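You operate a simulated robot arm through the tools that you are given. There is no shell and no other tool. Be economical: measure what you need, move in short steps, check, and stop when the job is done.

Carry out the task below with a simulated robot arm. There is one attempt and no reset: what you move stays moved.

## Task
Rock the seesaw over to check that it swings, then lock it level.
Fine: slacken the screw, tip the plank right over from above, bring it level and tighten the screw.

It is judged by the outcome, as a careful person would: the job done as asked, and still so three seconds after it is handed in. It fails if anything else is knocked over, pushed out of place, dropped, spilled or broken.

## Robot
A 7-joint arm with a two-finger parallel gripper, fixed in place. Base frame: the origin is at the foot of the arm, x ahead of it, y to its left, z up. Readings come in cm, rad, newtons and seconds.
With the tool pointing down near the work surface it reaches from about 32 to 78 cm from the base axis. Its first joint turns from -2.897 to 2.897 rad. Payload 3.91 kg.
The TCP is the grasp point between the finger pads, 3 cm short of the fingertips. In the tool frame z runs along the fingers and y along their closing line. Largest opening 11 cm; finger width 2, thickness 1; the body of the gripper, 4.8 by 11.2 cm, starts 5.5 cm behind the TCP.
Orientation is that of the tool frame in the base frame, as a unit quaternion [w, x, y, z]. With the fingers straight down and closing along the base's y, the tool's x points along the base's -x, its y along +y and its z along -z.

## Interface
- The arm moves only by the tool servo_tool. Its argument "moves" is a list of rows, each an object of numbers (a shift or turn left out is 0, a gripper value left out holds the last): "fingers": the closure, from 0 (fully open) to 1 (shut); "dx", "dy", "dz": the shift along the base's x, y, z in m; "rx", "ry", "rz": the turn, a rotation vector about the base's x, y, z in rad. In form: [{"fingers": .., "dx": .., "dy": .., "dz": .., "rx": .., "ry": .., "rz": ..}, ...]. A call has 1 to 10 rows; each row is the pose to reach, as a shift and turn from the pose commanded when the call began. Rows are played at 5 a second. More than 5 cm and 0.15 rad between two rows, or a gripper value outside its range, and nothing of the call is played. A pose out of reach is approached as far as the arm can. The call stops where the force on the tool passes 40 N (or 10 N more than at its start, if that is more) or the arm is blocked; 0.2 s more then pass. The fingers move at their own pace (about 15.3 cm/s each) and stop on an object; they squeeze with about 31 N. The grip force told is the motor's: it shows also when the fingers shut on nothing. Time passes only in rows, and 0.2 s behind the last, so rows that repeat a pose let the fingers close. The reply holds the time, the measured pose of the TCP, the force on the tool along the base axes, the opening and the grip force, in the units named above and with some noise, with the torque about the TCP (base axes, N m) and any sound that the robot's microphone picked up.
- Cameras (640 x 400 px; columns grow to the right, rows downward): "scene" is fixed at [22, -49.96, 139.04]; the picture's right is [1.00, 0.08, 0.00], its down [0.04, -0.51, -0.86] and it looks along [-0.07, 0.85, -0.51] (base axes); focal length 342 px, centre (320, 200). "wrist" rides on the gripper at [7.7, 0.7, -11.4] in the tool frame; the picture's right is [-0.09, 1.00, 0.00], its down [-0.80, -0.07, -0.59] and it looks along [-0.59, -0.05, 0.80] (tool axes); focal length 270 px, centre (320, 200). There is no depth. A picture from a camera that has moved, and an enlarged one, comes with that camera's place and axes in the base frame and with its lens.
- capture(camera): a new picture of that camera. No time passes.
- raise_lower(by): slides the trunk up (or, below 0, down) by that many cm; the arm rides with it, the base frame stays. It gives what a move gives, with no picture.
- close_up(camera, box): a new picture of the part [left, top, right, bottom] of that camera's present view, enlarged. No time passes.
- close_job(): hands the job in; it is judged then, once.

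Go step by step. Nothing tells you positions but the pictures and the camera data: compare them with the known pose of the tool, close in by small moves and look again before you grip or let go. The budget is 120 turns and 68 pictures, counting those below and the enlarged ones. Unless the task says otherwise, let go and move clear before handing in, and close with one line.

The tools are called after ">>>" by a JSON object that holds its "fn" and its "kwargs". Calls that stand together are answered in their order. servo_tool: Moves the arm, as the interface text tells. Its arguments: {"type":"object","properties":{"moves":{"type":"array","items":{"type":"object","properties":{"fingers":{"type":"number"},"dx":{"type":"number"},"dy":{"type":"number"},"dz":{"type":"number"},"rx":{"type":"number"},"ry":{"type":"number"},"rz":{"type":"number"}}}}},"required":["moves"]} The other tools are called the same way: raise_lower (by) slides the trunk up or down; capture (camera) takes a picture; close_up (camera, box) takes an enlarged picture of a part of a camera's view; close_job () hands the job in.

At the start:

```text
t: 0.0
tool_pos: [37.61, 27.98, 106.18]
tool_rot: [0.001, 0.001, 1.0, 0.0]
ft_force: [-0.6, -0.4, 0.5]
ft_torque: [-0.02, -0.01, -0.01]
grip_width: 10.98
grasp_force: 0.1
trunk travel left (down, up): [-50.0, 11.0]
```

scene: 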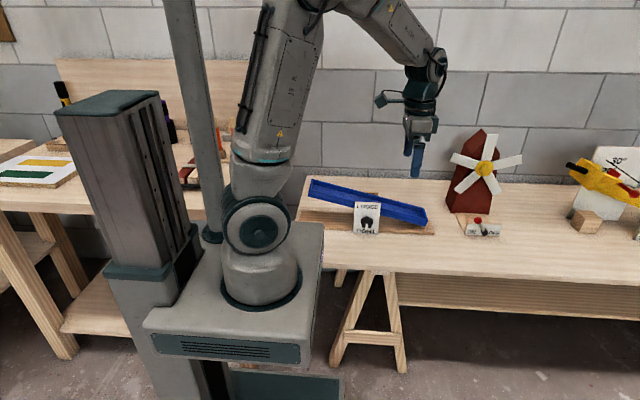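
wrist: 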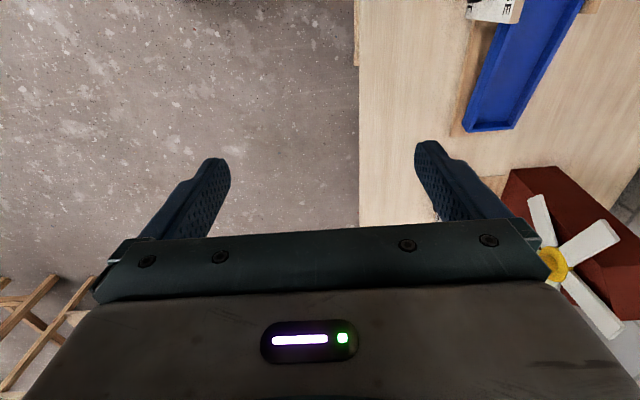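

I see a blue plank (tray-like) tilted with a labelled card in front, on the bench. Let me look at it closer.

>>> {"fn": "close_up", "kwargs": {"camera": "scene", "box": [290, 160, 450, 260]}}

>>> {"fn": "close_up", "kwargs": {"camera": "wrist", "box": [400, 0, 640, 150]}}

```text
4.00 times, centred on (370, 210) of scene
camera zoom: at [22.0, -49.96, 139.04], right [1.0, 0.08, 0.0], down [0.04, -0.51, -0.86], along [-0.07, 0.85, -0.51], focal length 1366 px, centre (120, 160)
```

zoom: 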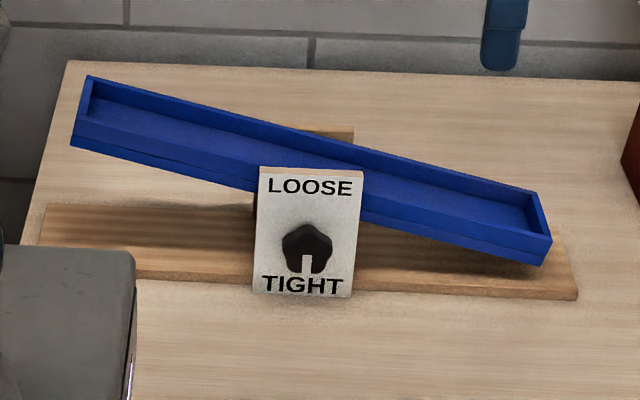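

```text
2.67 times, centred on (520, 75) of wrist
camera zoom: at [30.04, 28.57, 117.51], right [0.09, 1.0, 0.0], down [0.8, -0.07, 0.59], along [0.59, -0.05, -0.8], focal length 721 px, centre (-213, 533)
```

zoom: 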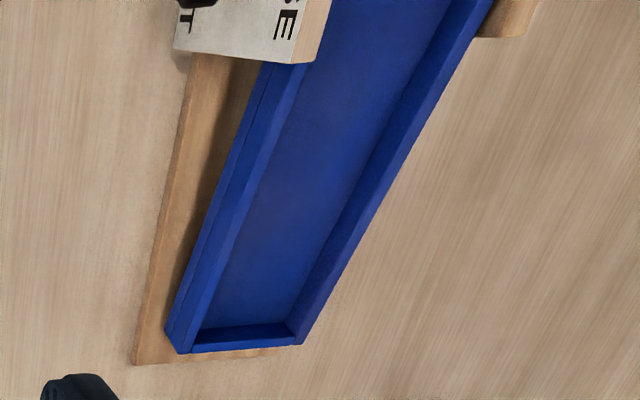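

The knob's pointer is at TIGHT. Triangulating from both pictures, I put the knob at about (30.5, 51, 70), facing -y, with the bench top near z 63. I'll turn the tool to point along +y while staying high.

>>> {"fn": "servo_tool", "kwargs": {"moves": [{"rx": 0.15, "dz": -0.01}, {"rx": 0.3, "dz": -0.02}, {"rx": 0.45, "dz": -0.03}, {"rx": 0.6, "dz": -0.04}, {"rx": 0.75, "dz": -0.05}, {"rx": 0.9, "dz": -0.06}, {"rx": 1.05, "dz": -0.07}, {"rx": 1.2, "dz": -0.08}, {"rx": 1.35, "dz": -0.09}, {"rx": 1.5, "dz": -0.1}]}}

```text
t: 2.2
tool_pos: [37.68, 27.64, 95.92]
tool_rot: [0.0, 0.001, 0.731, 0.682]
ft_force: [-1.2, 0.8, -0.3]
ft_torque: [-0.02, -0.01, 0.01]
grip_width: 10.99
grasp_force: 0.0
trunk travel left (down, up): [-50.0, 11.0]
```

The tool is nearly horizontal. I'll lower the trunk so the hand comes down in front of the bench, then look.

>>> {"fn": "raise_lower", "kwargs": {"by": -24}}

>>> {"fn": "servo_tool", "kwargs": {"moves": [{"rx": 0.0708, "dx": -0.03}, {"rx": 0.0708, "dx": -0.06}, {"rx": 0.0708, "dx": -0.07, "fingers": 0.4}, {"rx": 0.0708, "dx": -0.07}]}}

>>> {"fn": "capture", "kwargs": {"camera": "wrist"}}

>>> {"fn": "capture", "kwargs": {"camera": "scene"}}

```text
t: 4.7
tool_pos: [37.7, 27.68, 72.12]
tool_rot: [0.0, 0.0, 0.732, 0.682]
ft_force: [0.9, 0.1, 0.6]
ft_torque: [-0.01, -0.01, 0.0]
grip_width: 10.99
grasp_force: 0.0
trunk travel left (down, up): [-26.0, 35.0]
```

```text
t: 5.7
tool_pos: [31.66, 27.89, 71.9]
tool_rot: [-0.001, -0.001, 0.707, 0.708]
ft_force: [-0.1, 0.1, 0.1]
ft_torque: [-0.01, 0.01, -0.03]
grip_width: 6.61
grasp_force: 0.1
out of reach, approached as far as the arm can: row 3, 4
trunk travel left (down, up): [-26.0, 35.0]
```

```text
63 pictures are left
camera wrist: at [23.95, 16.39, 72.61], right [0.09, 0.0, 1.0], down [0.8, -0.59, -0.07], along [0.59, 0.8, -0.05], focal length 270 px, centre (320, 200)
```

wrist: 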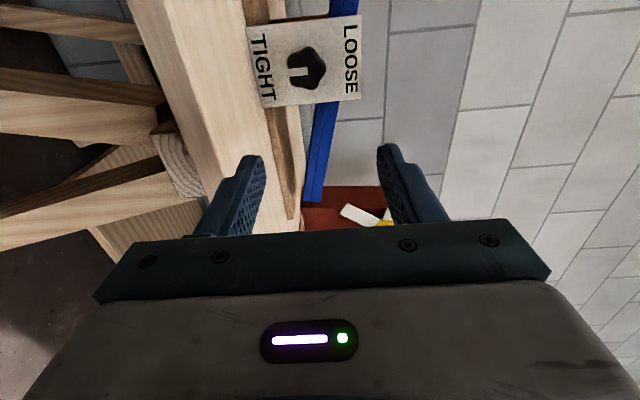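

```text
62 pictures are left
```

scene: 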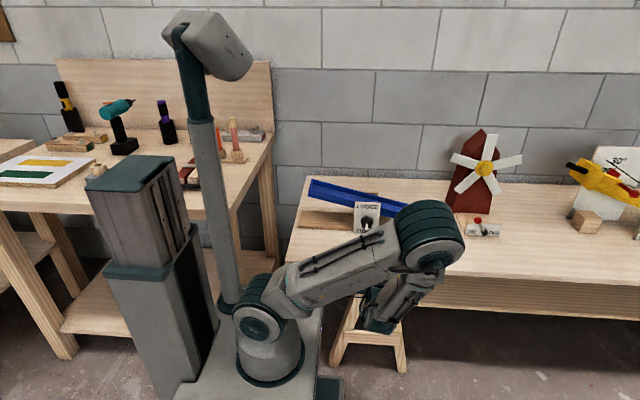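

>>> {"fn": "close_up", "kwargs": {"camera": "wrist", "box": [230, 0, 390, 120]}}

```text
3.33 times, centred on (310, 60) of wrist
camera zoom: at [23.95, 16.39, 72.61], right [0.09, 0.0, 1.0], down [0.8, -0.59, -0.07], along [0.59, 0.8, -0.05], focal length 901 px, centre (353, 667)
```

zoom: 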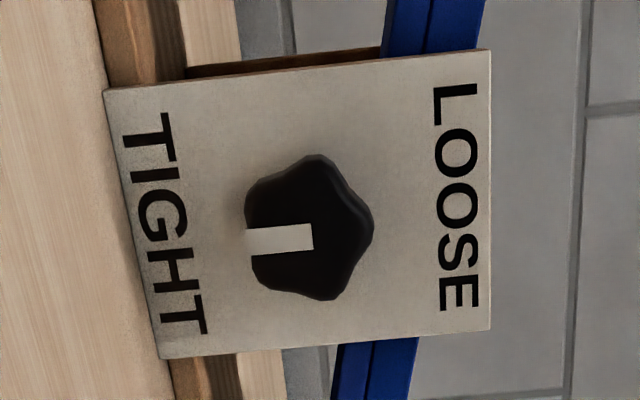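

The knob is a five-lobed one of about 5 cm, with its pointer down at TIGHT. I'll move forward to stand off in front of it.

>>> {"fn": "servo_tool", "kwargs": {"moves": [{"dy": 0.04, "dz": -0.005}, {"dy": 0.08, "dz": -0.01, "dx": -0.006}, {"dy": 0.12, "dz": -0.015, "dx": -0.009}, {"dy": 0.13, "dz": -0.015, "dx": -0.009}]}}

>>> {"fn": "capture", "kwargs": {"camera": "wrist"}}

```text
t: 6.7
tool_pos: [30.45, 40.81, 70.27]
tool_rot: [0.0, 0.0, 0.708, 0.707]
ft_force: [0.2, 0.7, 0.4]
ft_torque: [0.01, 0.03, 0.02]
grip_width: 6.61
grasp_force: 0.1
trunk travel left (down, up): [-26.0, 35.0]
```

```text
60 pictures are left
camera wrist: at [22.75, 29.39, 70.94], right [0.09, 0.0, 1.0], down [0.8, -0.59, -0.07], along [0.59, 0.8, -0.05], focal length 270 px, centre (320, 200)
```

wrist: 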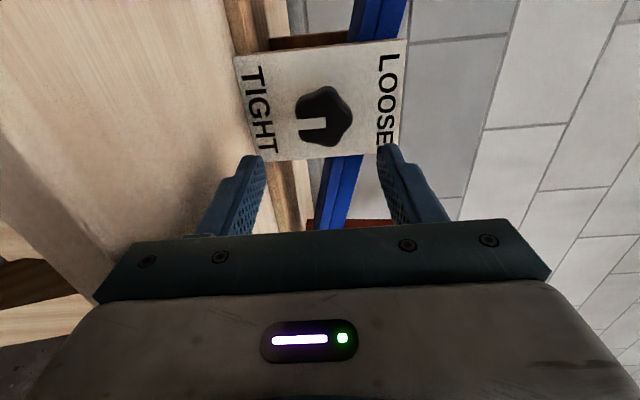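

Knob centre is about (29.8, 49, 70.6). The wrist camera must not swing down into the bench, so I'll test turning it upward (clockwise) first, from this stand-off.

>>> {"fn": "servo_tool", "kwargs": {"moves": [{"ry": 0.15}, {"ry": 0.3}, {"ry": 0.45}, {"ry": 0.6}, {"ry": 0.75}, {"ry": 0.9}, {"ry": 1.05}, {"ry": 1.2}, {"ry": 1.35}, {"ry": 1.5}]}}

>>> {"fn": "servo_tool", "kwargs": {"moves": [{"ry": 0.15}, {"ry": 0.3}, {"ry": 0.45}, {"ry": 0.6}, {"ry": 0.75}, {"ry": 0.9}, {"ry": 1.05}, {"ry": 1.2}, {"ry": 1.35}, {"ry": 1.5}]}}

```text
t: 8.9
tool_pos: [30.58, 40.84, 70.23]
tool_rot: [-0.483, 0.483, 0.517, 0.516]
ft_force: [0.2, -0.1, 0.1]
ft_torque: [0.0, 0.0, 0.02]
grip_width: 6.63
grasp_force: 0.1
trunk travel left (down, up): [-26.0, 35.0]
```

```text
t: 11.1
tool_pos: [30.61, 40.78, 70.24]
tool_rot: [-0.705, 0.706, 0.05, 0.049]
ft_force: [0.1, -0.1, 0.1]
ft_torque: [0.01, 0.03, 0.01]
grip_width: 6.6
grasp_force: 0.0
trunk travel left (down, up): [-26.0, 35.0]
```

The wrist has room. The camera is now on the right, and the whole 180° counterclockwise lies ahead. I'll check alignment.

>>> {"fn": "servo_tool", "kwargs": {"moves": [{"dx": -0.007, "dz": 0.003, "dy": 0.02}]}}

>>> {"fn": "capture", "kwargs": {"camera": "wrist"}}

>>> {"fn": "close_up", "kwargs": {"camera": "scene", "box": [290, 160, 450, 260]}}

```text
t: 11.5
tool_pos: [29.85, 42.88, 70.73]
tool_rot: [0.706, -0.705, -0.049, -0.049]
ft_force: [-0.6, -0.1, -0.3]
ft_torque: [0.01, 0.02, 0.02]
grip_width: 6.6
grasp_force: 0.1
trunk travel left (down, up): [-26.0, 35.0]
```

```text
59 pictures are left
camera wrist: at [37.64, 31.37, 71.16], right [0.05, 0.0, -1.0], down [-0.8, -0.6, -0.04], along [-0.59, 0.8, -0.03], focal length 270 px, centre (320, 200)
```

wrist: 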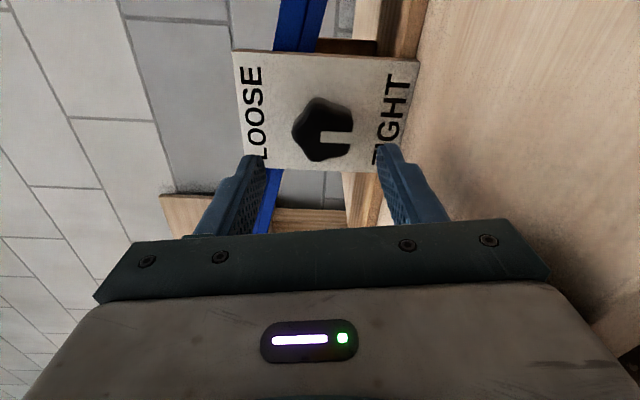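

```text
4.00 times, centred on (370, 210) of scene
camera zoom: at [22.0, -49.96, 139.04], right [1.0, 0.08, 0.0], down [0.04, -0.51, -0.86], along [-0.07, 0.85, -0.51], focal length 1366 px, centre (120, 160)
```

zoom: 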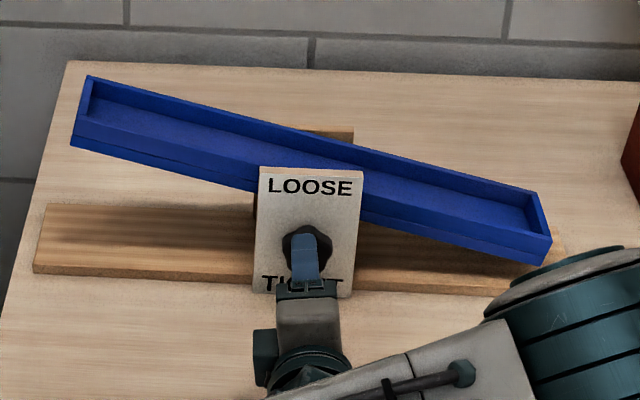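

The knob is centred at about (30.1, 50, 70.6). I'll advance around it with the fingers above and below.

>>> {"fn": "servo_tool", "kwargs": {"moves": [{"dx": 0.003, "dy": 0.015}, {"dx": 0.003, "dy": 0.03}, {"dx": 0.003, "dy": 0.045}]}}

>>> {"fn": "capture", "kwargs": {"camera": "wrist"}}

```text
t: 12.3
tool_pos: [30.3, 47.43, 70.56]
tool_rot: [0.705, -0.705, -0.05, -0.05]
ft_force: [-0.5, 0.3, -0.2]
ft_torque: [0.03, 0.0, -0.01]
grip_width: 6.63
grasp_force: 0.1
trunk travel left (down, up): [-26.0, 35.0]
```

```text
57 pictures are left
camera wrist: at [38.07, 35.95, 70.94], right [0.05, 0.0, -1.0], down [-0.8, -0.59, -0.04], along [-0.59, 0.8, -0.03], focal length 270 px, centre (320, 200)
```

wrist: 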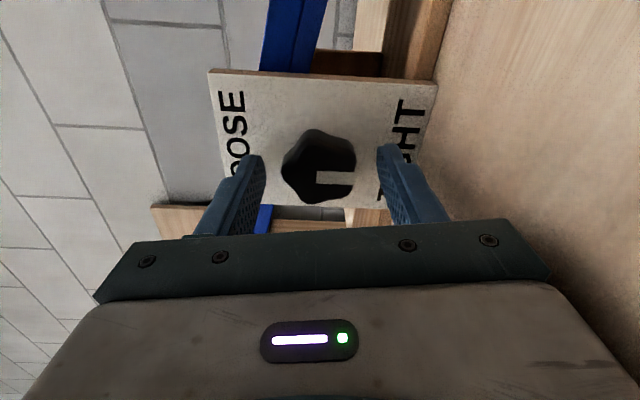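

Aligned well. I'll go a bit deeper and close.

>>> {"fn": "servo_tool", "kwargs": {"moves": [{"dy": 0.007}, {"dy": 0.007, "fingers": 1}, {"dy": 0.007}, {"dy": 0.007}]}}

>>> {"fn": "capture", "kwargs": {"camera": "wrist"}}

```text
t: 13.3
tool_pos: [30.2, 48.13, 70.44]
tool_rot: [0.705, -0.705, -0.051, -0.05]
ft_force: [-2.2, 2.0, 1.2]
ft_torque: [0.15, -0.02, -0.03]
grip_width: 4.28
grasp_force: 45.0
trunk travel left (down, up): [-26.0, 35.0]
```

```text
56 pictures are left
camera wrist: at [37.94, 36.62, 70.94], right [0.05, 0.0, -1.0], down [-0.8, -0.59, -0.04], along [-0.59, 0.8, -0.03], focal length 270 px, centre (320, 200)
```

wrist: 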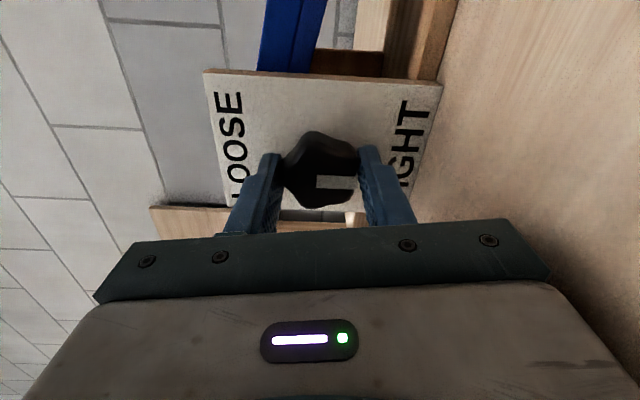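

Gripped. I'll turn counterclockwise (ry negative) by a first part and watch the torque.

>>> {"fn": "servo_tool", "kwargs": {"moves": [{"ry": -0.1}, {"ry": -0.2}, {"ry": -0.3}, {"ry": -0.4}, {"ry": -0.5}, {"ry": -0.6}]}}

>>> {"fn": "capture", "kwargs": {"camera": "wrist"}}

```text
t: 14.7
tool_pos: [30.08, 48.11, 70.51]
tool_rot: [0.66, -0.658, -0.257, -0.257]
ft_force: [-0.4, 11.8, 17.1]
ft_torque: [0.1, 0.04, -0.84]
grip_width: 4.27
grasp_force: 44.8
trunk travel left (down, up): [-26.0, 35.0]
```

```text
55 pictures are left
camera wrist: at [36.31, 36.6, 75.29], right [0.61, 0.0, -0.79], down [-0.64, -0.59, -0.49], along [-0.47, 0.8, -0.36], focal length 270 px, centre (320, 200)
```

wrist: 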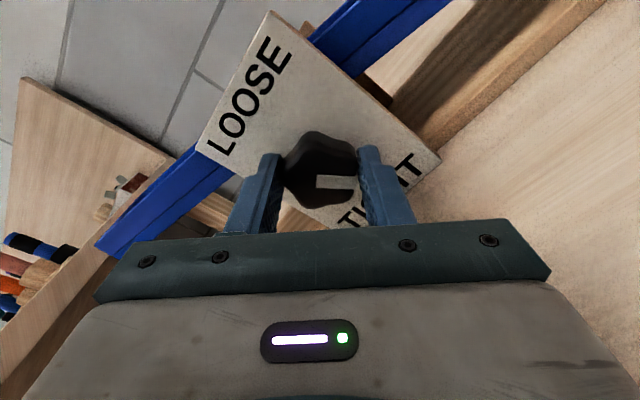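

The knob turns with the gripper, with the pointer now moving round to the right. I'll continue, relieving the upward side force slightly.

>>> {"fn": "servo_tool", "kwargs": {"moves": [{"ry": -0.1, "dz": 0.001}, {"ry": -0.2, "dz": 0.002}, {"ry": -0.3, "dz": 0.002}, {"ry": -0.4, "dz": 0.002}, {"ry": -0.5, "dz": 0.002}, {"ry": -0.6, "dz": 0.002}, {"ry": -0.7, "dz": 0.002}, {"ry": -0.8, "dz": 0.002}]}}

>>> {"fn": "close_up", "kwargs": {"camera": "scene", "box": [290, 160, 450, 260]}}

```text
t: 16.5
tool_pos: [30.07, 48.19, 70.74]
tool_rot: [-0.507, 0.508, 0.495, 0.491]
ft_force: [-16.4, -14.8, -15.8]
ft_torque: [-1.11, 0.05, 0.04]
grip_width: 4.24
grasp_force: 45.4
trunk travel left (down, up): [-26.0, 35.0]
```

```text
4.00 times, centred on (370, 210) of scene
camera zoom: at [22.0, -49.96, 139.04], right [1.0, 0.08, 0.0], down [0.04, -0.51, -0.86], along [-0.07, 0.85, -0.51], focal length 1366 px, centre (120, 160)
```

zoom: 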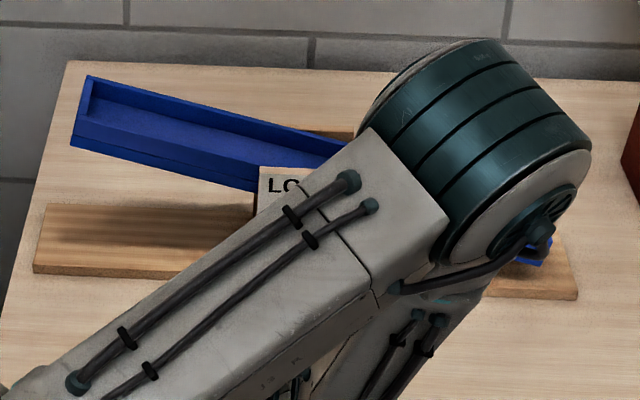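

>>> {"fn": "servo_tool", "kwargs": {"moves": [{"dz": -0.001, "dx": -0.001, "ry": -0.05}, {"ry": -0.15, "dx": -0.002, "dz": -0.0015}, {"ry": -0.25, "dx": -0.002, "dz": -0.002}, {"ry": -0.35, "dx": -0.002, "dz": -0.002}, {"ry": -0.45, "dx": -0.002, "dz": -0.002}]}}

>>> {"fn": "capture", "kwargs": {"camera": "wrist"}}

>>> {"fn": "capture", "kwargs": {"camera": "scene"}}

```text
t: 17.7
tool_pos: [30.06, 47.98, 70.63]
tool_rot: [-0.384, 0.384, 0.593, 0.594]
ft_force: [-10.8, -13.8, -8.4]
ft_torque: [0.52, 0.03, 0.19]
grip_width: 4.27
grasp_force: 44.9
trunk travel left (down, up): [-26.0, 35.0]
```

```text
53 pictures are left
camera wrist: at [27.47, 36.61, 77.94], right [0.94, 0.0, 0.33], down [0.26, -0.59, -0.76], along [0.2, 0.8, -0.56], focal length 270 px, centre (320, 200)
```

wrist: 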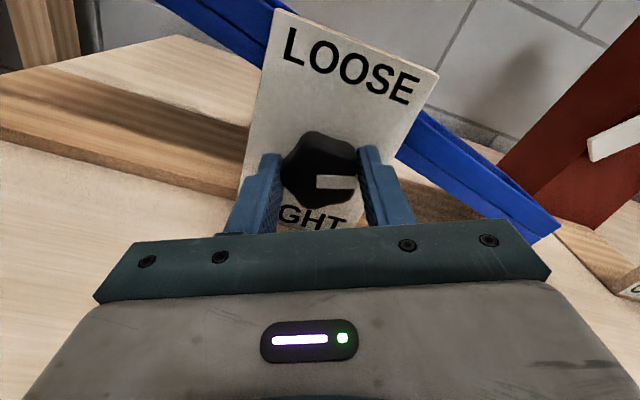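

```text
52 pictures are left
```

scene: 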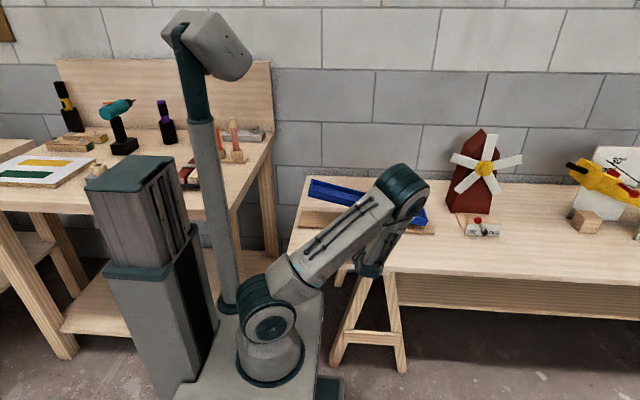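

The pointer is now past 100° from TIGHT and the plank still holds. I'll continue.

>>> {"fn": "servo_tool", "kwargs": {"moves": [{"ry": -0.1, "dx": -0.001, "dy": -0.001}, {"ry": -0.2, "dx": -0.001, "dy": -0.001}, {"ry": -0.3, "dx": -0.001, "dy": -0.001}, {"ry": -0.4, "dx": -0.001, "dy": -0.001}, {"ry": -0.5, "dx": -0.001, "dy": -0.001}, {"ry": -0.6, "dx": -0.001, "dy": -0.001}, {"ry": -0.7, "dx": -0.001, "dy": -0.001}]}}

>>> {"fn": "capture", "kwargs": {"camera": "wrist"}}

```text
t: 19.3
tool_pos: [29.86, 48.1, 70.51]
tool_rot: [-0.157, 0.156, 0.69, 0.689]
ft_force: [4.0, 17.5, 7.1]
ft_torque: [0.11, -0.02, -0.03]
grip_width: 4.24
grasp_force: 45.2
trunk travel left (down, up): [-26.0, 35.0]
```

```text
51 pictures are left
camera wrist: at [23.29, 36.61, 74.49], right [0.51, 0.0, 0.86], down [0.69, -0.59, -0.41], along [0.51, 0.8, -0.3], focal length 270 px, centre (320, 200)
```

wrist: 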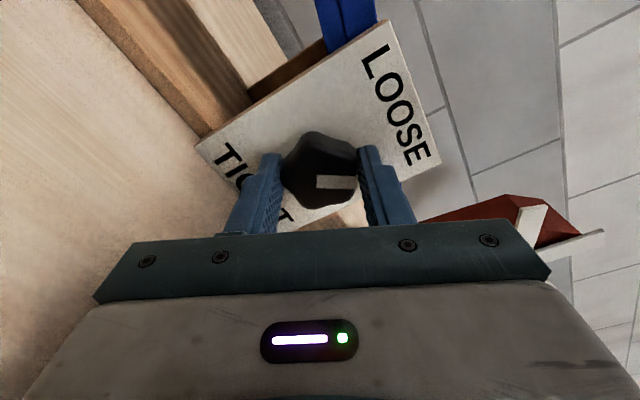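

>>> {"fn": "servo_tool", "kwargs": {"moves": [{"ry": -0.1}, {"ry": -0.2}, {"ry": -0.3, "dz": 0.001}, {"ry": -0.4, "dz": 0.001}, {"ry": -0.5, "dz": 0.001}, {"ry": -0.57, "dz": 0.001}]}}

>>> {"fn": "capture", "kwargs": {"camera": "wrist"}}

>>> {"fn": "capture", "kwargs": {"camera": "scene"}}

```text
t: 20.7
tool_pos: [29.83, 48.08, 70.49]
tool_rot: [0.042, -0.043, 0.707, 0.704]
ft_force: [4.4, 20.5, -4.4]
ft_torque: [0.07, 0.4, 1.03]
grip_width: 4.28
grasp_force: 44.9
trunk travel left (down, up): [-26.0, 35.0]
```

```text
50 pictures are left
camera wrist: at [22.18, 36.6, 70.29], right [-0.03, 0.0, 1.0], down [0.8, -0.59, 0.03], along [0.59, 0.8, 0.02], focal length 270 px, centre (320, 200)
```

wrist: 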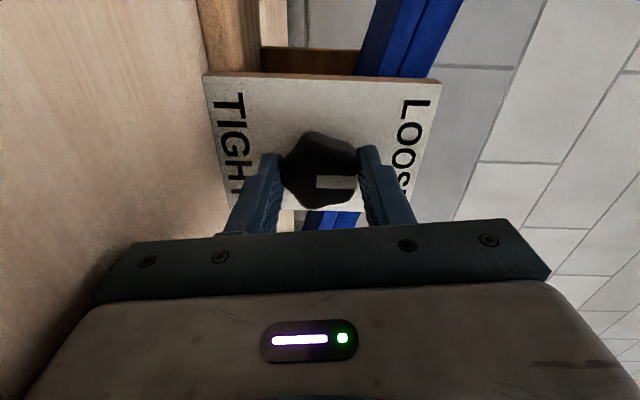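

```text
49 pictures are left
```

scene: 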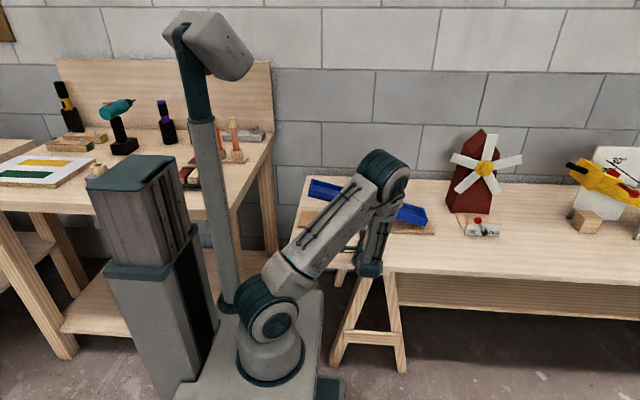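

The pointer is at LOOSE and the resistance suggests the end stop. I'll release and back straight off.

>>> {"fn": "servo_tool", "kwargs": {"moves": [{"fingers": 0.4}, {"fingers": 0.4}, {"dy": -0.03}, {"dy": -0.07}, {"dy": -0.11}]}}

>>> {"fn": "capture", "kwargs": {"camera": "wrist"}}

>>> {"fn": "close_up", "kwargs": {"camera": "scene", "box": [290, 150, 450, 250]}}

```text
t: 21.9
tool_pos: [29.69, 36.82, 70.56]
tool_rot: [0.042, -0.043, 0.706, 0.706]
ft_force: [1.0, -0.8, 0.5]
ft_torque: [-0.02, 0.0, 0.02]
grip_width: 6.6
grasp_force: 0.1
trunk travel left (down, up): [-26.0, 35.0]
```

```text
48 pictures are left
camera wrist: at [22.14, 25.38, 70.38], right [-0.03, 0.0, 1.0], down [0.8, -0.59, 0.03], along [0.59, 0.8, 0.02], focal length 270 px, centre (320, 200)
```

wrist: 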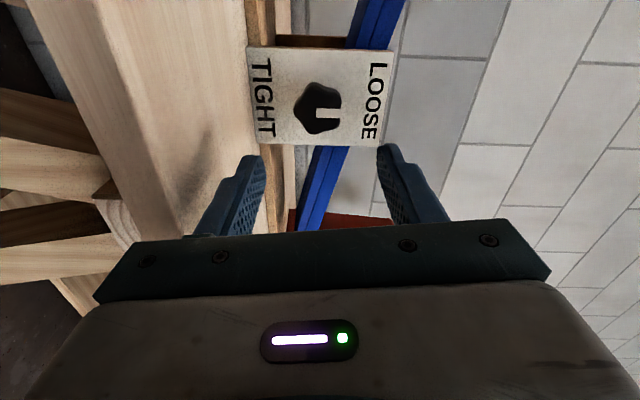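

```text
4.00 times, centred on (370, 200) of scene
camera zoom: at [22.0, -49.96, 139.04], right [1.0, 0.08, 0.0], down [0.04, -0.51, -0.86], along [-0.07, 0.85, -0.51], focal length 1366 px, centre (120, 200)
```

zoom: 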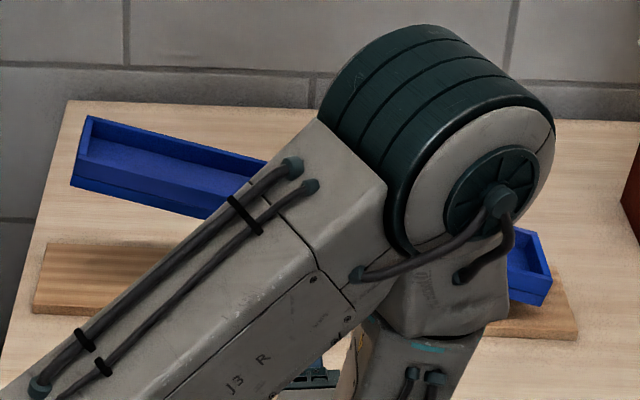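

The pointer reads LOOSE. The plank stayed put, with its high left end at x≈10 and right end at x≈52, pivot near (31, 57, 75). Next I'll raise the trunk, then point the tool down to press on the left end from above.

>>> {"fn": "raise_lower", "kwargs": {"by": 30}}

>>> {"fn": "servo_tool", "kwargs": {"moves": [{"ry": 0.12, "fingers": 1}]}}

>>> {"fn": "servo_tool", "kwargs": {"moves": [{"rx": -0.15}, {"rx": -0.3}, {"rx": -0.45}, {"rx": -0.6}, {"rx": -0.75}, {"rx": -0.9}, {"rx": -1.05}, {"rx": -1.2}, {"rx": -1.35}, {"rx": -1.5}]}}

>>> {"fn": "servo_tool", "kwargs": {"moves": [{"rx": -0.07, "dx": -0.03, "dy": 0.03}, {"rx": -0.07, "dx": -0.06, "dy": 0.06}, {"rx": -0.07, "dx": -0.09, "dy": 0.09}, {"rx": -0.07, "dx": -0.12, "dy": 0.12}, {"rx": -0.07, "dx": -0.15, "dy": 0.15}, {"rx": -0.07, "dx": -0.15, "dy": 0.18}, {"rx": -0.07, "dx": -0.15, "dy": 0.2}]}}

>>> {"fn": "capture", "kwargs": {"camera": "wrist"}}

>>> {"fn": "capture", "kwargs": {"camera": "scene"}}

```text
t: 24.9
tool_pos: [29.84, 36.85, 100.61]
tool_rot: [0.042, -0.042, 0.705, 0.707]
ft_force: [-0.1, 0.7, -1.0]
ft_torque: [0.05, -0.01, -0.02]
grip_width: 6.58
grasp_force: 0.1
trunk travel left (down, up): [-56.0, 5.0]
```

```text
t: 25.3
tool_pos: [29.8, 37.02, 100.5]
tool_rot: [0.0, 0.001, 0.707, 0.707]
ft_force: [0.4, 0.3, 0.4]
ft_torque: [0.01, -0.01, -0.02]
grip_width: 0.01
grasp_force: 31.3
trunk travel left (down, up): [-56.0, 5.0]
```

```text
t: 27.5
tool_pos: [29.81, 36.9, 100.54]
tool_rot: [0.001, 0.001, 0.999, 0.034]
ft_force: [0.1, -0.2, 0.7]
ft_torque: [0.01, -0.04, -0.03]
grip_width: 0.01
grasp_force: 30.7
trunk travel left (down, up): [-56.0, 5.0]
```

```text
t: 29.1
tool_pos: [14.89, 56.81, 100.56]
tool_rot: [0.0, 0.0, 1.0, 0.0]
ft_force: [-1.1, 0.5, -0.3]
ft_torque: [-0.02, 0.01, 0.04]
grip_width: 0.0
grasp_force: 30.8
trunk travel left (down, up): [-56.0, 5.0]
```

```text
46 pictures are left
camera wrist: at [7.3, 57.57, 112.04], right [0.09, 1.0, 0.0], down [0.8, -0.07, 0.59], along [0.59, -0.05, -0.8], focal length 270 px, centre (320, 200)
```

wrist: 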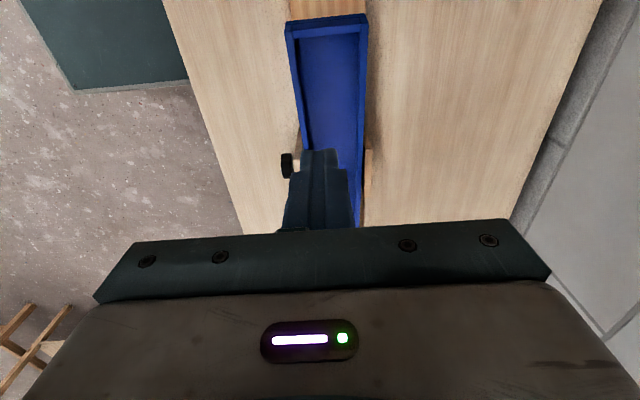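

```text
45 pictures are left
```

scene: 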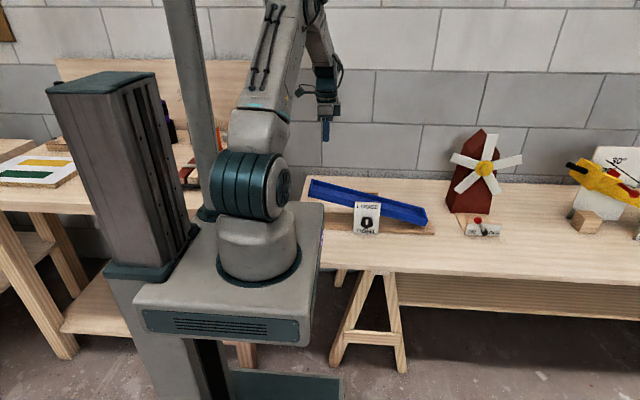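

The plank's left end is at x≈9, y≈54.4–62 (centre 58). I'll position over x 13 and come down just above it.

>>> {"fn": "servo_tool", "kwargs": {"moves": [{"dx": -0.02, "dy": 0.012, "dz": -0.04}, {"dx": -0.02, "dy": 0.012, "dz": -0.08}, {"dx": -0.02, "dy": 0.012, "dz": -0.12}, {"dx": -0.02, "dy": 0.012, "dz": -0.15}]}}

>>> {"fn": "capture", "kwargs": {"camera": "wrist"}}

>>> {"fn": "close_up", "kwargs": {"camera": "scene", "box": [290, 140, 450, 240]}}

```text
t: 30.1
tool_pos: [12.86, 57.98, 85.62]
tool_rot: [0.0, 0.0, 1.0, 0.0]
ft_force: [0.0, 0.1, 0.2]
ft_torque: [-0.01, -0.01, 0.01]
grip_width: 0.0
grasp_force: 31.2
trunk travel left (down, up): [-56.0, 5.0]
```

```text
44 pictures are left
camera wrist: at [5.21, 58.66, 97.06], right [0.09, 1.0, 0.0], down [0.8, -0.07, 0.59], along [0.59, -0.05, -0.8], focal length 270 px, centre (320, 200)
```

wrist: 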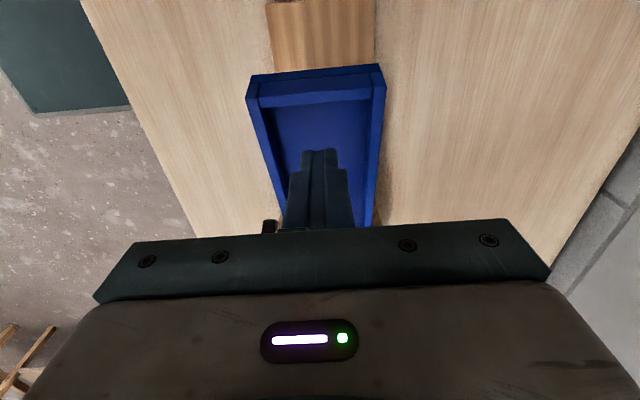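

```text
4.00 times, centred on (370, 190) of scene
camera zoom: at [22.0, -49.96, 139.04], right [1.0, 0.08, 0.0], down [0.04, -0.51, -0.86], along [-0.07, 0.85, -0.51], focal length 1366 px, centre (120, 240)
```

zoom: 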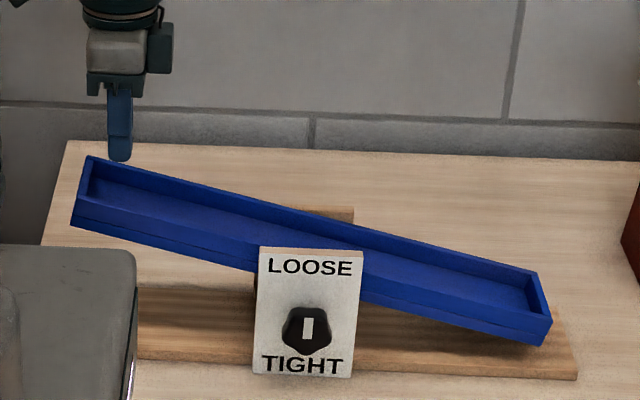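

Well aligned over the tray floor near the left end. Descending in small steps to press it down.

>>> {"fn": "servo_tool", "kwargs": {"moves": [{"dz": -0.01}, {"dz": -0.02}, {"dz": -0.03}, {"dz": -0.04}, {"dz": -0.05}, {"dz": -0.06}]}}

>>> {"fn": "close_up", "kwargs": {"camera": "scene", "box": [290, 140, 450, 240]}}

```text
t: 31.5
tool_pos: [12.84, 58.02, 79.57]
tool_rot: [0.0, 0.0, 1.0, 0.001]
ft_force: [0.6, 0.0, -0.8]
ft_torque: [0.0, 0.02, 0.0]
grip_width: 0.0
grasp_force: 30.4
trunk travel left (down, up): [-56.0, 5.0]
```

```text
4.00 times, centred on (370, 190) of scene
camera zoom: at [22.0, -49.96, 139.04], right [1.0, 0.08, 0.0], down [0.04, -0.51, -0.86], along [-0.07, 0.85, -0.51], focal length 1366 px, centre (120, 240)
```

zoom: 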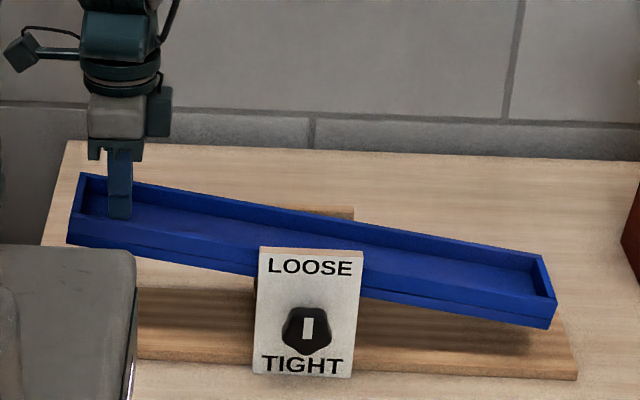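

The plank swings freely under the light push. I'll continue pressing until it is right over.

>>> {"fn": "servo_tool", "kwargs": {"moves": [{"dz": -0.01}, {"dz": -0.02}, {"dz": -0.03}, {"dz": -0.04}, {"dz": -0.05}]}}

>>> {"fn": "close_up", "kwargs": {"camera": "scene", "box": [290, 140, 450, 240]}}

```text
t: 32.7
tool_pos: [12.77, 58.01, 74.62]
tool_rot: [0.002, 0.0, 1.0, 0.001]
ft_force: [-0.2, 0.4, -0.3]
ft_torque: [0.05, -0.02, -0.02]
grip_width: 0.02
grasp_force: 30.7
trunk travel left (down, up): [-56.0, 5.0]
```

```text
4.00 times, centred on (370, 190) of scene
camera zoom: at [22.0, -49.96, 139.04], right [1.0, 0.08, 0.0], down [0.04, -0.51, -0.86], along [-0.07, 0.85, -0.51], focal length 1366 px, centre (120, 240)
```

zoom: 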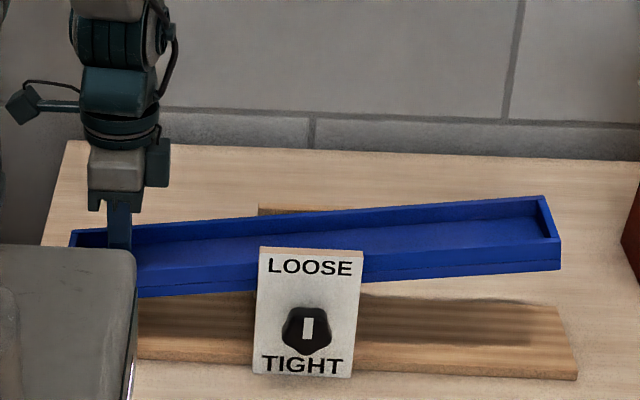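

>>> {"fn": "servo_tool", "kwargs": {"moves": [{"dz": -0.008}, {"dz": -0.016}, {"dz": -0.024}, {"dz": -0.032}, {"dz": -0.04}]}}

>>> {"fn": "close_up", "kwargs": {"camera": "scene", "box": [290, 140, 450, 240]}}

```text
t: 33.6
tool_pos: [12.86, 58.28, 72.62]
tool_rot: [0.001, 0.0, 1.0, 0.004]
ft_force: [-2.5, -8.6, 25.5]
ft_torque: [-0.31, -0.17, -0.02]
grip_width: 0.01
grasp_force: 30.8
trunk travel left (down, up): [-56.0, 5.0]
stopped in row 4: the force on the tool passed its limit at 50 N (the readings are from after the stop); the commanded pose is now the measured one
```

```text
4.00 times, centred on (370, 190) of scene
camera zoom: at [22.0, -49.96, 139.04], right [1.0, 0.08, 0.0], down [0.04, -0.51, -0.86], along [-0.07, 0.85, -0.51], focal length 1366 px, centre (120, 240)
```

zoom: 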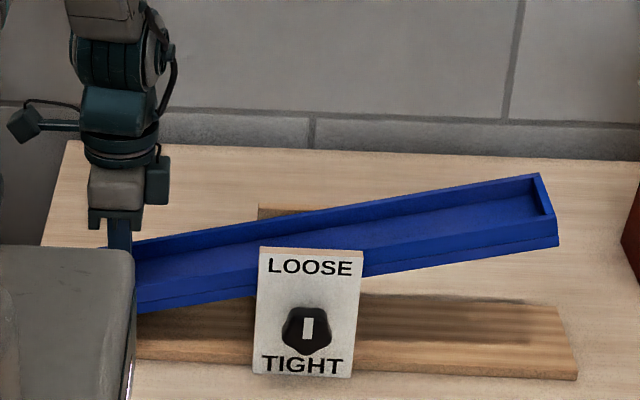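

It has reached its other stop. I'll lift off and see whether the plank stays.

>>> {"fn": "servo_tool", "kwargs": {"moves": [{"dz": 0.03}, {"dz": 0.07}, {"dz": 0.11}, {"dz": 0.15}, {"dz": 0.18}]}}

>>> {"fn": "close_up", "kwargs": {"camera": "scene", "box": [290, 140, 450, 240]}}

```text
t: 34.8
tool_pos: [12.73, 58.32, 90.2]
tool_rot: [0.001, 0.0, 1.0, 0.002]
ft_force: [-0.5, 0.2, 0.5]
ft_torque: [0.0, 0.02, -0.01]
grip_width: 0.02
grasp_force: 30.5
trunk travel left (down, up): [-56.0, 5.0]
```

```text
4.00 times, centred on (370, 190) of scene
camera zoom: at [22.0, -49.96, 139.04], right [1.0, 0.08, 0.0], down [0.04, -0.51, -0.86], along [-0.07, 0.85, -0.51], focal length 1366 px, centre (120, 240)
```

zoom: 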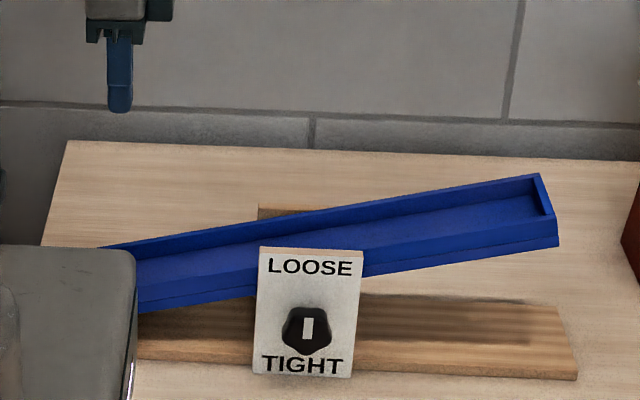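

It rests on the left now. I'll go over to the raised right end (x≈46, y≈58), staying high, and come down.

>>> {"fn": "servo_tool", "kwargs": {"moves": [{"dx": 0.04, "dz": 0.02}, {"dx": 0.08, "dz": 0.02}, {"dx": 0.12, "dz": 0.02}, {"dx": 0.16, "dz": 0.02}, {"dx": 0.2, "dz": 0.02}, {"dx": 0.24, "dz": 0.02}, {"dx": 0.28, "dz": 0.02}, {"dx": 0.31, "dz": 0.0, "dy": -0.002}, {"dx": 0.333, "dz": -0.03, "dy": -0.002}, {"dx": 0.333, "dz": -0.05, "dy": -0.002}]}}

>>> {"fn": "capture", "kwargs": {"camera": "wrist"}}

>>> {"fn": "capture", "kwargs": {"camera": "scene"}}

```text
t: 37.0
tool_pos: [46.29, 58.17, 85.39]
tool_rot: [0.001, 0.0, 1.0, 0.001]
ft_force: [0.1, -0.1, 0.7]
ft_torque: [0.03, -0.03, 0.0]
grip_width: 0.0
grasp_force: 31.5
trunk travel left (down, up): [-56.0, 5.0]
```

```text
38 pictures are left
camera wrist: at [38.57, 58.85, 96.78], right [0.09, 1.0, 0.0], down [0.8, -0.07, 0.6], along [0.59, -0.05, -0.8], focal length 270 px, centre (320, 200)
```

wrist: 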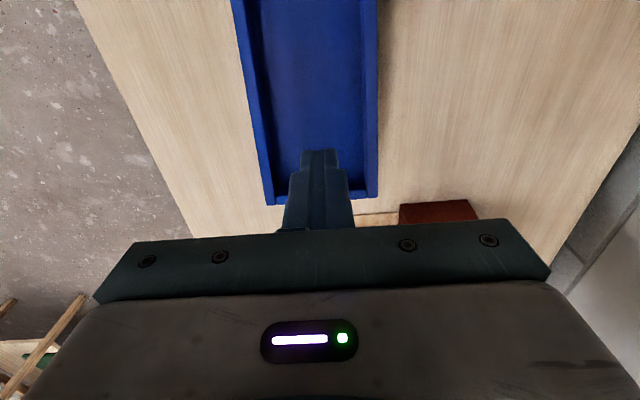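

```text
37 pictures are left
```

scene: 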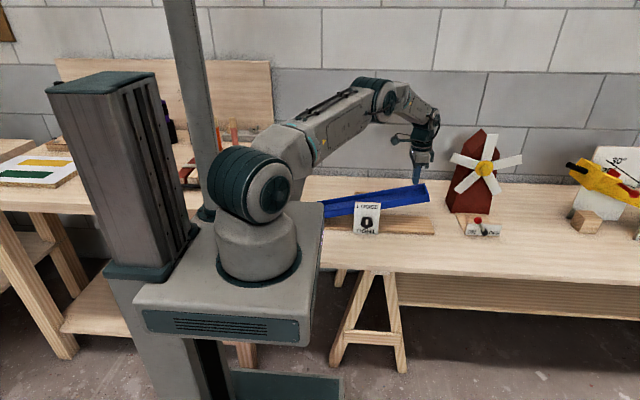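

>>> {"fn": "servo_tool", "kwargs": {"moves": [{"dz": -0.01}, {"dz": -0.02}, {"dz": -0.03}, {"dz": -0.04}, {"dz": -0.05}, {"dz": -0.06}, {"dz": -0.07}]}}

>>> {"fn": "close_up", "kwargs": {"camera": "scene", "box": [290, 140, 450, 240]}}

```text
t: 38.6
tool_pos: [46.21, 58.17, 78.35]
tool_rot: [0.0, 0.0, 1.0, 0.002]
ft_force: [-0.3, 0.6, 1.1]
ft_torque: [-0.01, -0.02, -0.01]
grip_width: 0.0
grasp_force: 30.7
trunk travel left (down, up): [-56.0, 5.0]
```

```text
4.00 times, centred on (370, 190) of scene
camera zoom: at [22.0, -49.96, 139.04], right [1.0, 0.08, 0.0], down [0.04, -0.51, -0.86], along [-0.07, 0.85, -0.51], focal length 1366 px, centre (120, 240)
```

zoom: 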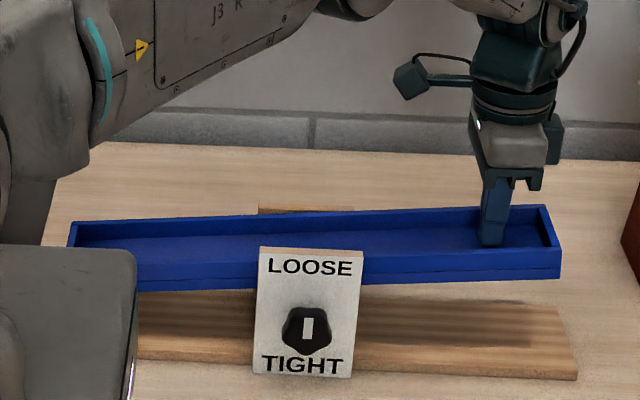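

Nearly level, right side still about 5° high. I'll lower another centimetre and check.

>>> {"fn": "servo_tool", "kwargs": {"moves": [{"dz": -0.005}, {"dz": -0.01}]}}

>>> {"fn": "close_up", "kwargs": {"camera": "scene", "box": [290, 160, 450, 260]}}

```text
t: 39.2
tool_pos: [46.13, 58.19, 77.45]
tool_rot: [0.0, 0.0, 1.0, 0.002]
ft_force: [1.0, -0.3, -0.1]
ft_torque: [0.02, 0.02, 0.0]
grip_width: 0.01
grasp_force: 31.3
trunk travel left (down, up): [-56.0, 5.0]
```

```text
4.00 times, centred on (370, 210) of scene
camera zoom: at [22.0, -49.96, 139.04], right [1.0, 0.08, 0.0], down [0.04, -0.51, -0.86], along [-0.07, 0.85, -0.51], focal length 1366 px, centre (120, 160)
```

zoom: 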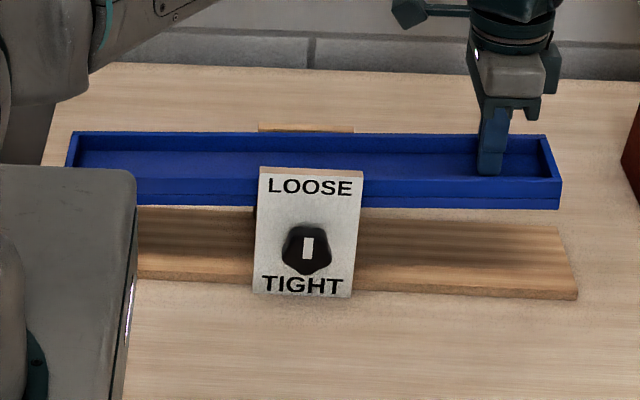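

>>> {"fn": "servo_tool", "kwargs": {"moves": [{"dz": -0.004}, {"dz": -0.007}]}}

>>> {"fn": "close_up", "kwargs": {"camera": "scene", "box": [290, 160, 450, 260]}}

```text
t: 39.8
tool_pos: [46.2, 58.11, 76.69]
tool_rot: [0.001, 0.001, 1.0, 0.002]
ft_force: [-1.0, 0.3, 0.8]
ft_torque: [-0.02, 0.03, 0.0]
grip_width: 0.0
grasp_force: 30.6
trunk travel left (down, up): [-56.0, 5.0]
```

```text
4.00 times, centred on (370, 210) of scene
camera zoom: at [22.0, -49.96, 139.04], right [1.0, 0.08, 0.0], down [0.04, -0.51, -0.86], along [-0.07, 0.85, -0.51], focal length 1366 px, centre (120, 160)
```

zoom: 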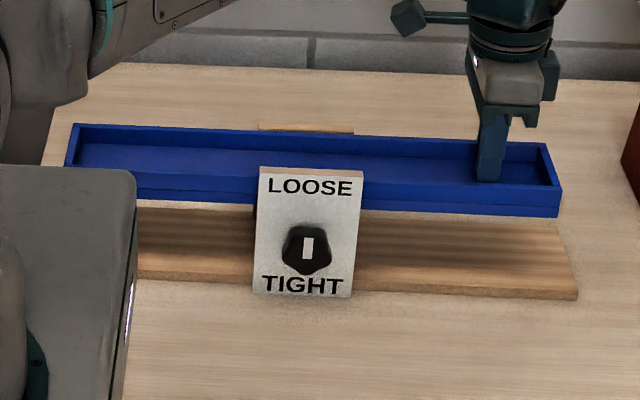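

Looks level within about a degree. I'll lift off gently and see whether it holds there.

>>> {"fn": "servo_tool", "kwargs": {"moves": [{"dz": 0.005}, {"dz": 0.03}, {"dz": 0.07}, {"dz": 0.11}, {"dz": 0.15}]}}

>>> {"fn": "close_up", "kwargs": {"camera": "scene", "box": [290, 160, 450, 260]}}

```text
t: 41.0
tool_pos: [46.36, 58.24, 91.8]
tool_rot: [0.001, 0.0, 1.0, 0.002]
ft_force: [0.2, 0.9, -0.6]
ft_torque: [0.01, -0.01, 0.03]
grip_width: 0.0
grasp_force: 30.5
trunk travel left (down, up): [-56.0, 5.0]
```

```text
4.00 times, centred on (370, 210) of scene
camera zoom: at [22.0, -49.96, 139.04], right [1.0, 0.08, 0.0], down [0.04, -0.51, -0.86], along [-0.07, 0.85, -0.51], focal length 1366 px, centre (120, 160)
```

zoom: 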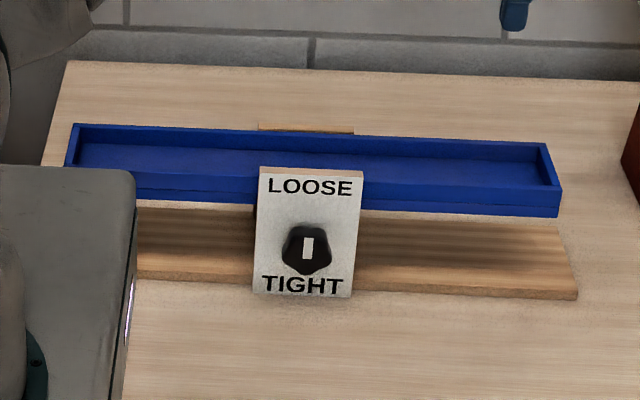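

The plank holds where it's left. I'll measure the level more precisely.

>>> {"fn": "close_up", "kwargs": {"camera": "scene", "box": [300, 180, 364, 220]}}

>>> {"fn": "close_up", "kwargs": {"camera": "scene", "box": [372, 185, 436, 240]}}

```text
10.00 times, centred on (332, 200) of scene
camera zoom: at [22.0, -49.96, 139.04], right [1.0, 0.08, 0.0], down [0.04, -0.51, -0.86], along [-0.07, 0.85, -0.51], focal length 3416 px, centre (200, 200)
```

zoom: 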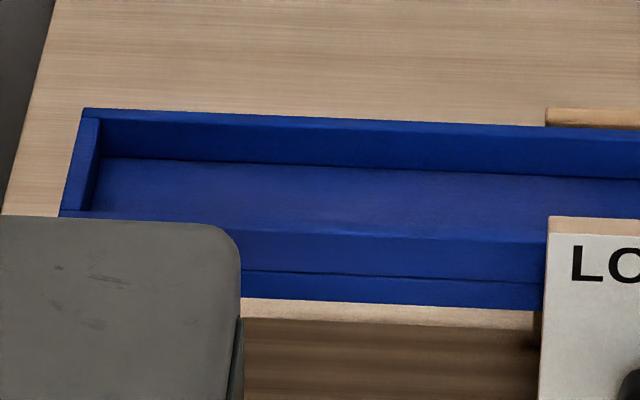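

```text
7.27 times, centred on (404, 212) of scene
camera zoom: at [22.0, -49.96, 139.04], right [1.0, 0.08, 0.0], down [0.04, -0.51, -0.86], along [-0.07, 0.85, -0.51], focal length 2484 px, centre (-291, 109)
```

zoom: 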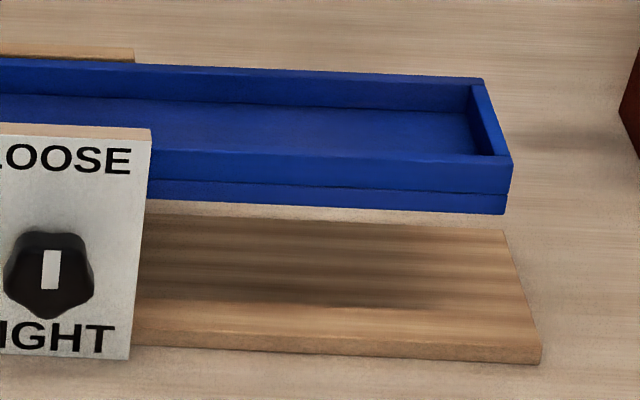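

The plank's edge slopes match a level line to within about 0.2°. Now I'll retreat high and turn the tool back to face the knob.

>>> {"fn": "servo_tool", "kwargs": {"moves": [{"dz": 0.04}, {"dz": 0.087, "dy": -0.02}, {"dz": 0.087, "dy": -0.06, "dx": -0.02}, {"dz": 0.087, "dy": -0.1, "dx": -0.05}, {"dz": 0.087, "dy": -0.14, "dx": -0.08}, {"dz": 0.087, "dy": -0.18, "dx": -0.11}, {"dz": 0.087, "dy": -0.2, "dx": -0.14}, {"dz": 0.087, "dy": -0.214, "dx": -0.165}]}}

>>> {"fn": "servo_tool", "kwargs": {"moves": [{"rx": 0.15}, {"rx": 0.3}, {"rx": 0.45}, {"rx": 0.6}, {"rx": 0.75}, {"rx": 0.9}, {"rx": 1.05}, {"rx": 1.2}, {"rx": 1.35}, {"rx": 1.5}]}}

>>> {"fn": "servo_tool", "kwargs": {"moves": [{"rx": 0.0708, "fingers": 0.4}, {"rx": 0.0708}, {"rx": 0.0708}]}}

>>> {"fn": "servo_tool", "kwargs": {"moves": [{"ry": -0.12}, {"ry": -0.12}]}}

>>> {"fn": "capture", "kwargs": {"camera": "scene"}}

```text
refused: row 2 steps farther than a row can; nothing moved
```

```text
t: 43.2
tool_pos: [46.38, 58.08, 91.65]
tool_rot: [0.001, 0.001, 0.73, 0.683]
ft_force: [0.2, -0.6, 0.4]
ft_torque: [-0.03, -0.02, 0.01]
grip_width: 0.0
grasp_force: 31.1
trunk travel left (down, up): [-56.0, 5.0]
```

```text
t: 44.0
tool_pos: [46.11, 58.22, 91.72]
tool_rot: [0.0, 0.001, 0.706, 0.709]
ft_force: [0.0, 0.0, -0.8]
ft_torque: [0.0, -0.04, -0.01]
grip_width: 6.6
grasp_force: 0.0
trunk travel left (down, up): [-56.0, 5.0]
```

```text
t: 44.6
tool_pos: [46.25, 58.11, 91.67]
tool_rot: [0.044, -0.043, 0.705, 0.707]
ft_force: [0.2, -1.1, -0.4]
ft_torque: [0.02, -0.01, 0.02]
grip_width: 6.6
grasp_force: 0.0
trunk travel left (down, up): [-56.0, 5.0]
```

```text
30 pictures are left
```

scene: 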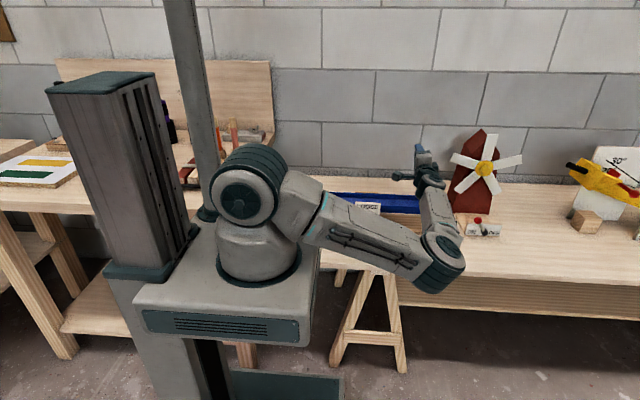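

The retreat row was too long and was refused, but the rotation took place in free air above the plank with no contact. I'll now move up and back.

>>> {"fn": "servo_tool", "kwargs": {"moves": [{"dz": 0.04}, {"dz": 0.08}, {"dz": 0.085, "dy": -0.04}, {"dz": 0.085, "dy": -0.08}, {"dz": 0.085, "dy": -0.12, "dx": -0.02}, {"dz": 0.085, "dy": -0.15, "dx": -0.055}, {"dz": 0.085, "dy": -0.18, "dx": -0.09}, {"dz": 0.085, "dy": -0.2, "dx": -0.13}, {"dz": 0.085, "dy": -0.212, "dx": -0.164}]}}

>>> {"fn": "capture", "kwargs": {"camera": "scene"}}

```text
t: 46.6
tool_pos: [29.77, 36.97, 99.99]
tool_rot: [0.043, -0.042, 0.705, 0.707]
ft_force: [-0.1, 1.0, -0.6]
ft_torque: [-0.01, 0.02, -0.01]
grip_width: 6.59
grasp_force: 0.1
trunk travel left (down, up): [-56.0, 5.0]
```

```text
29 pictures are left
```

scene: 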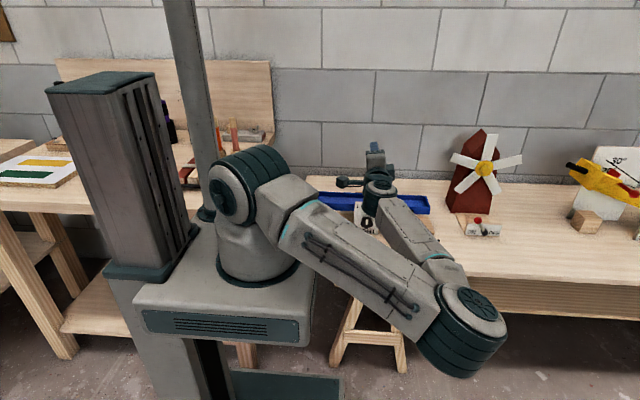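

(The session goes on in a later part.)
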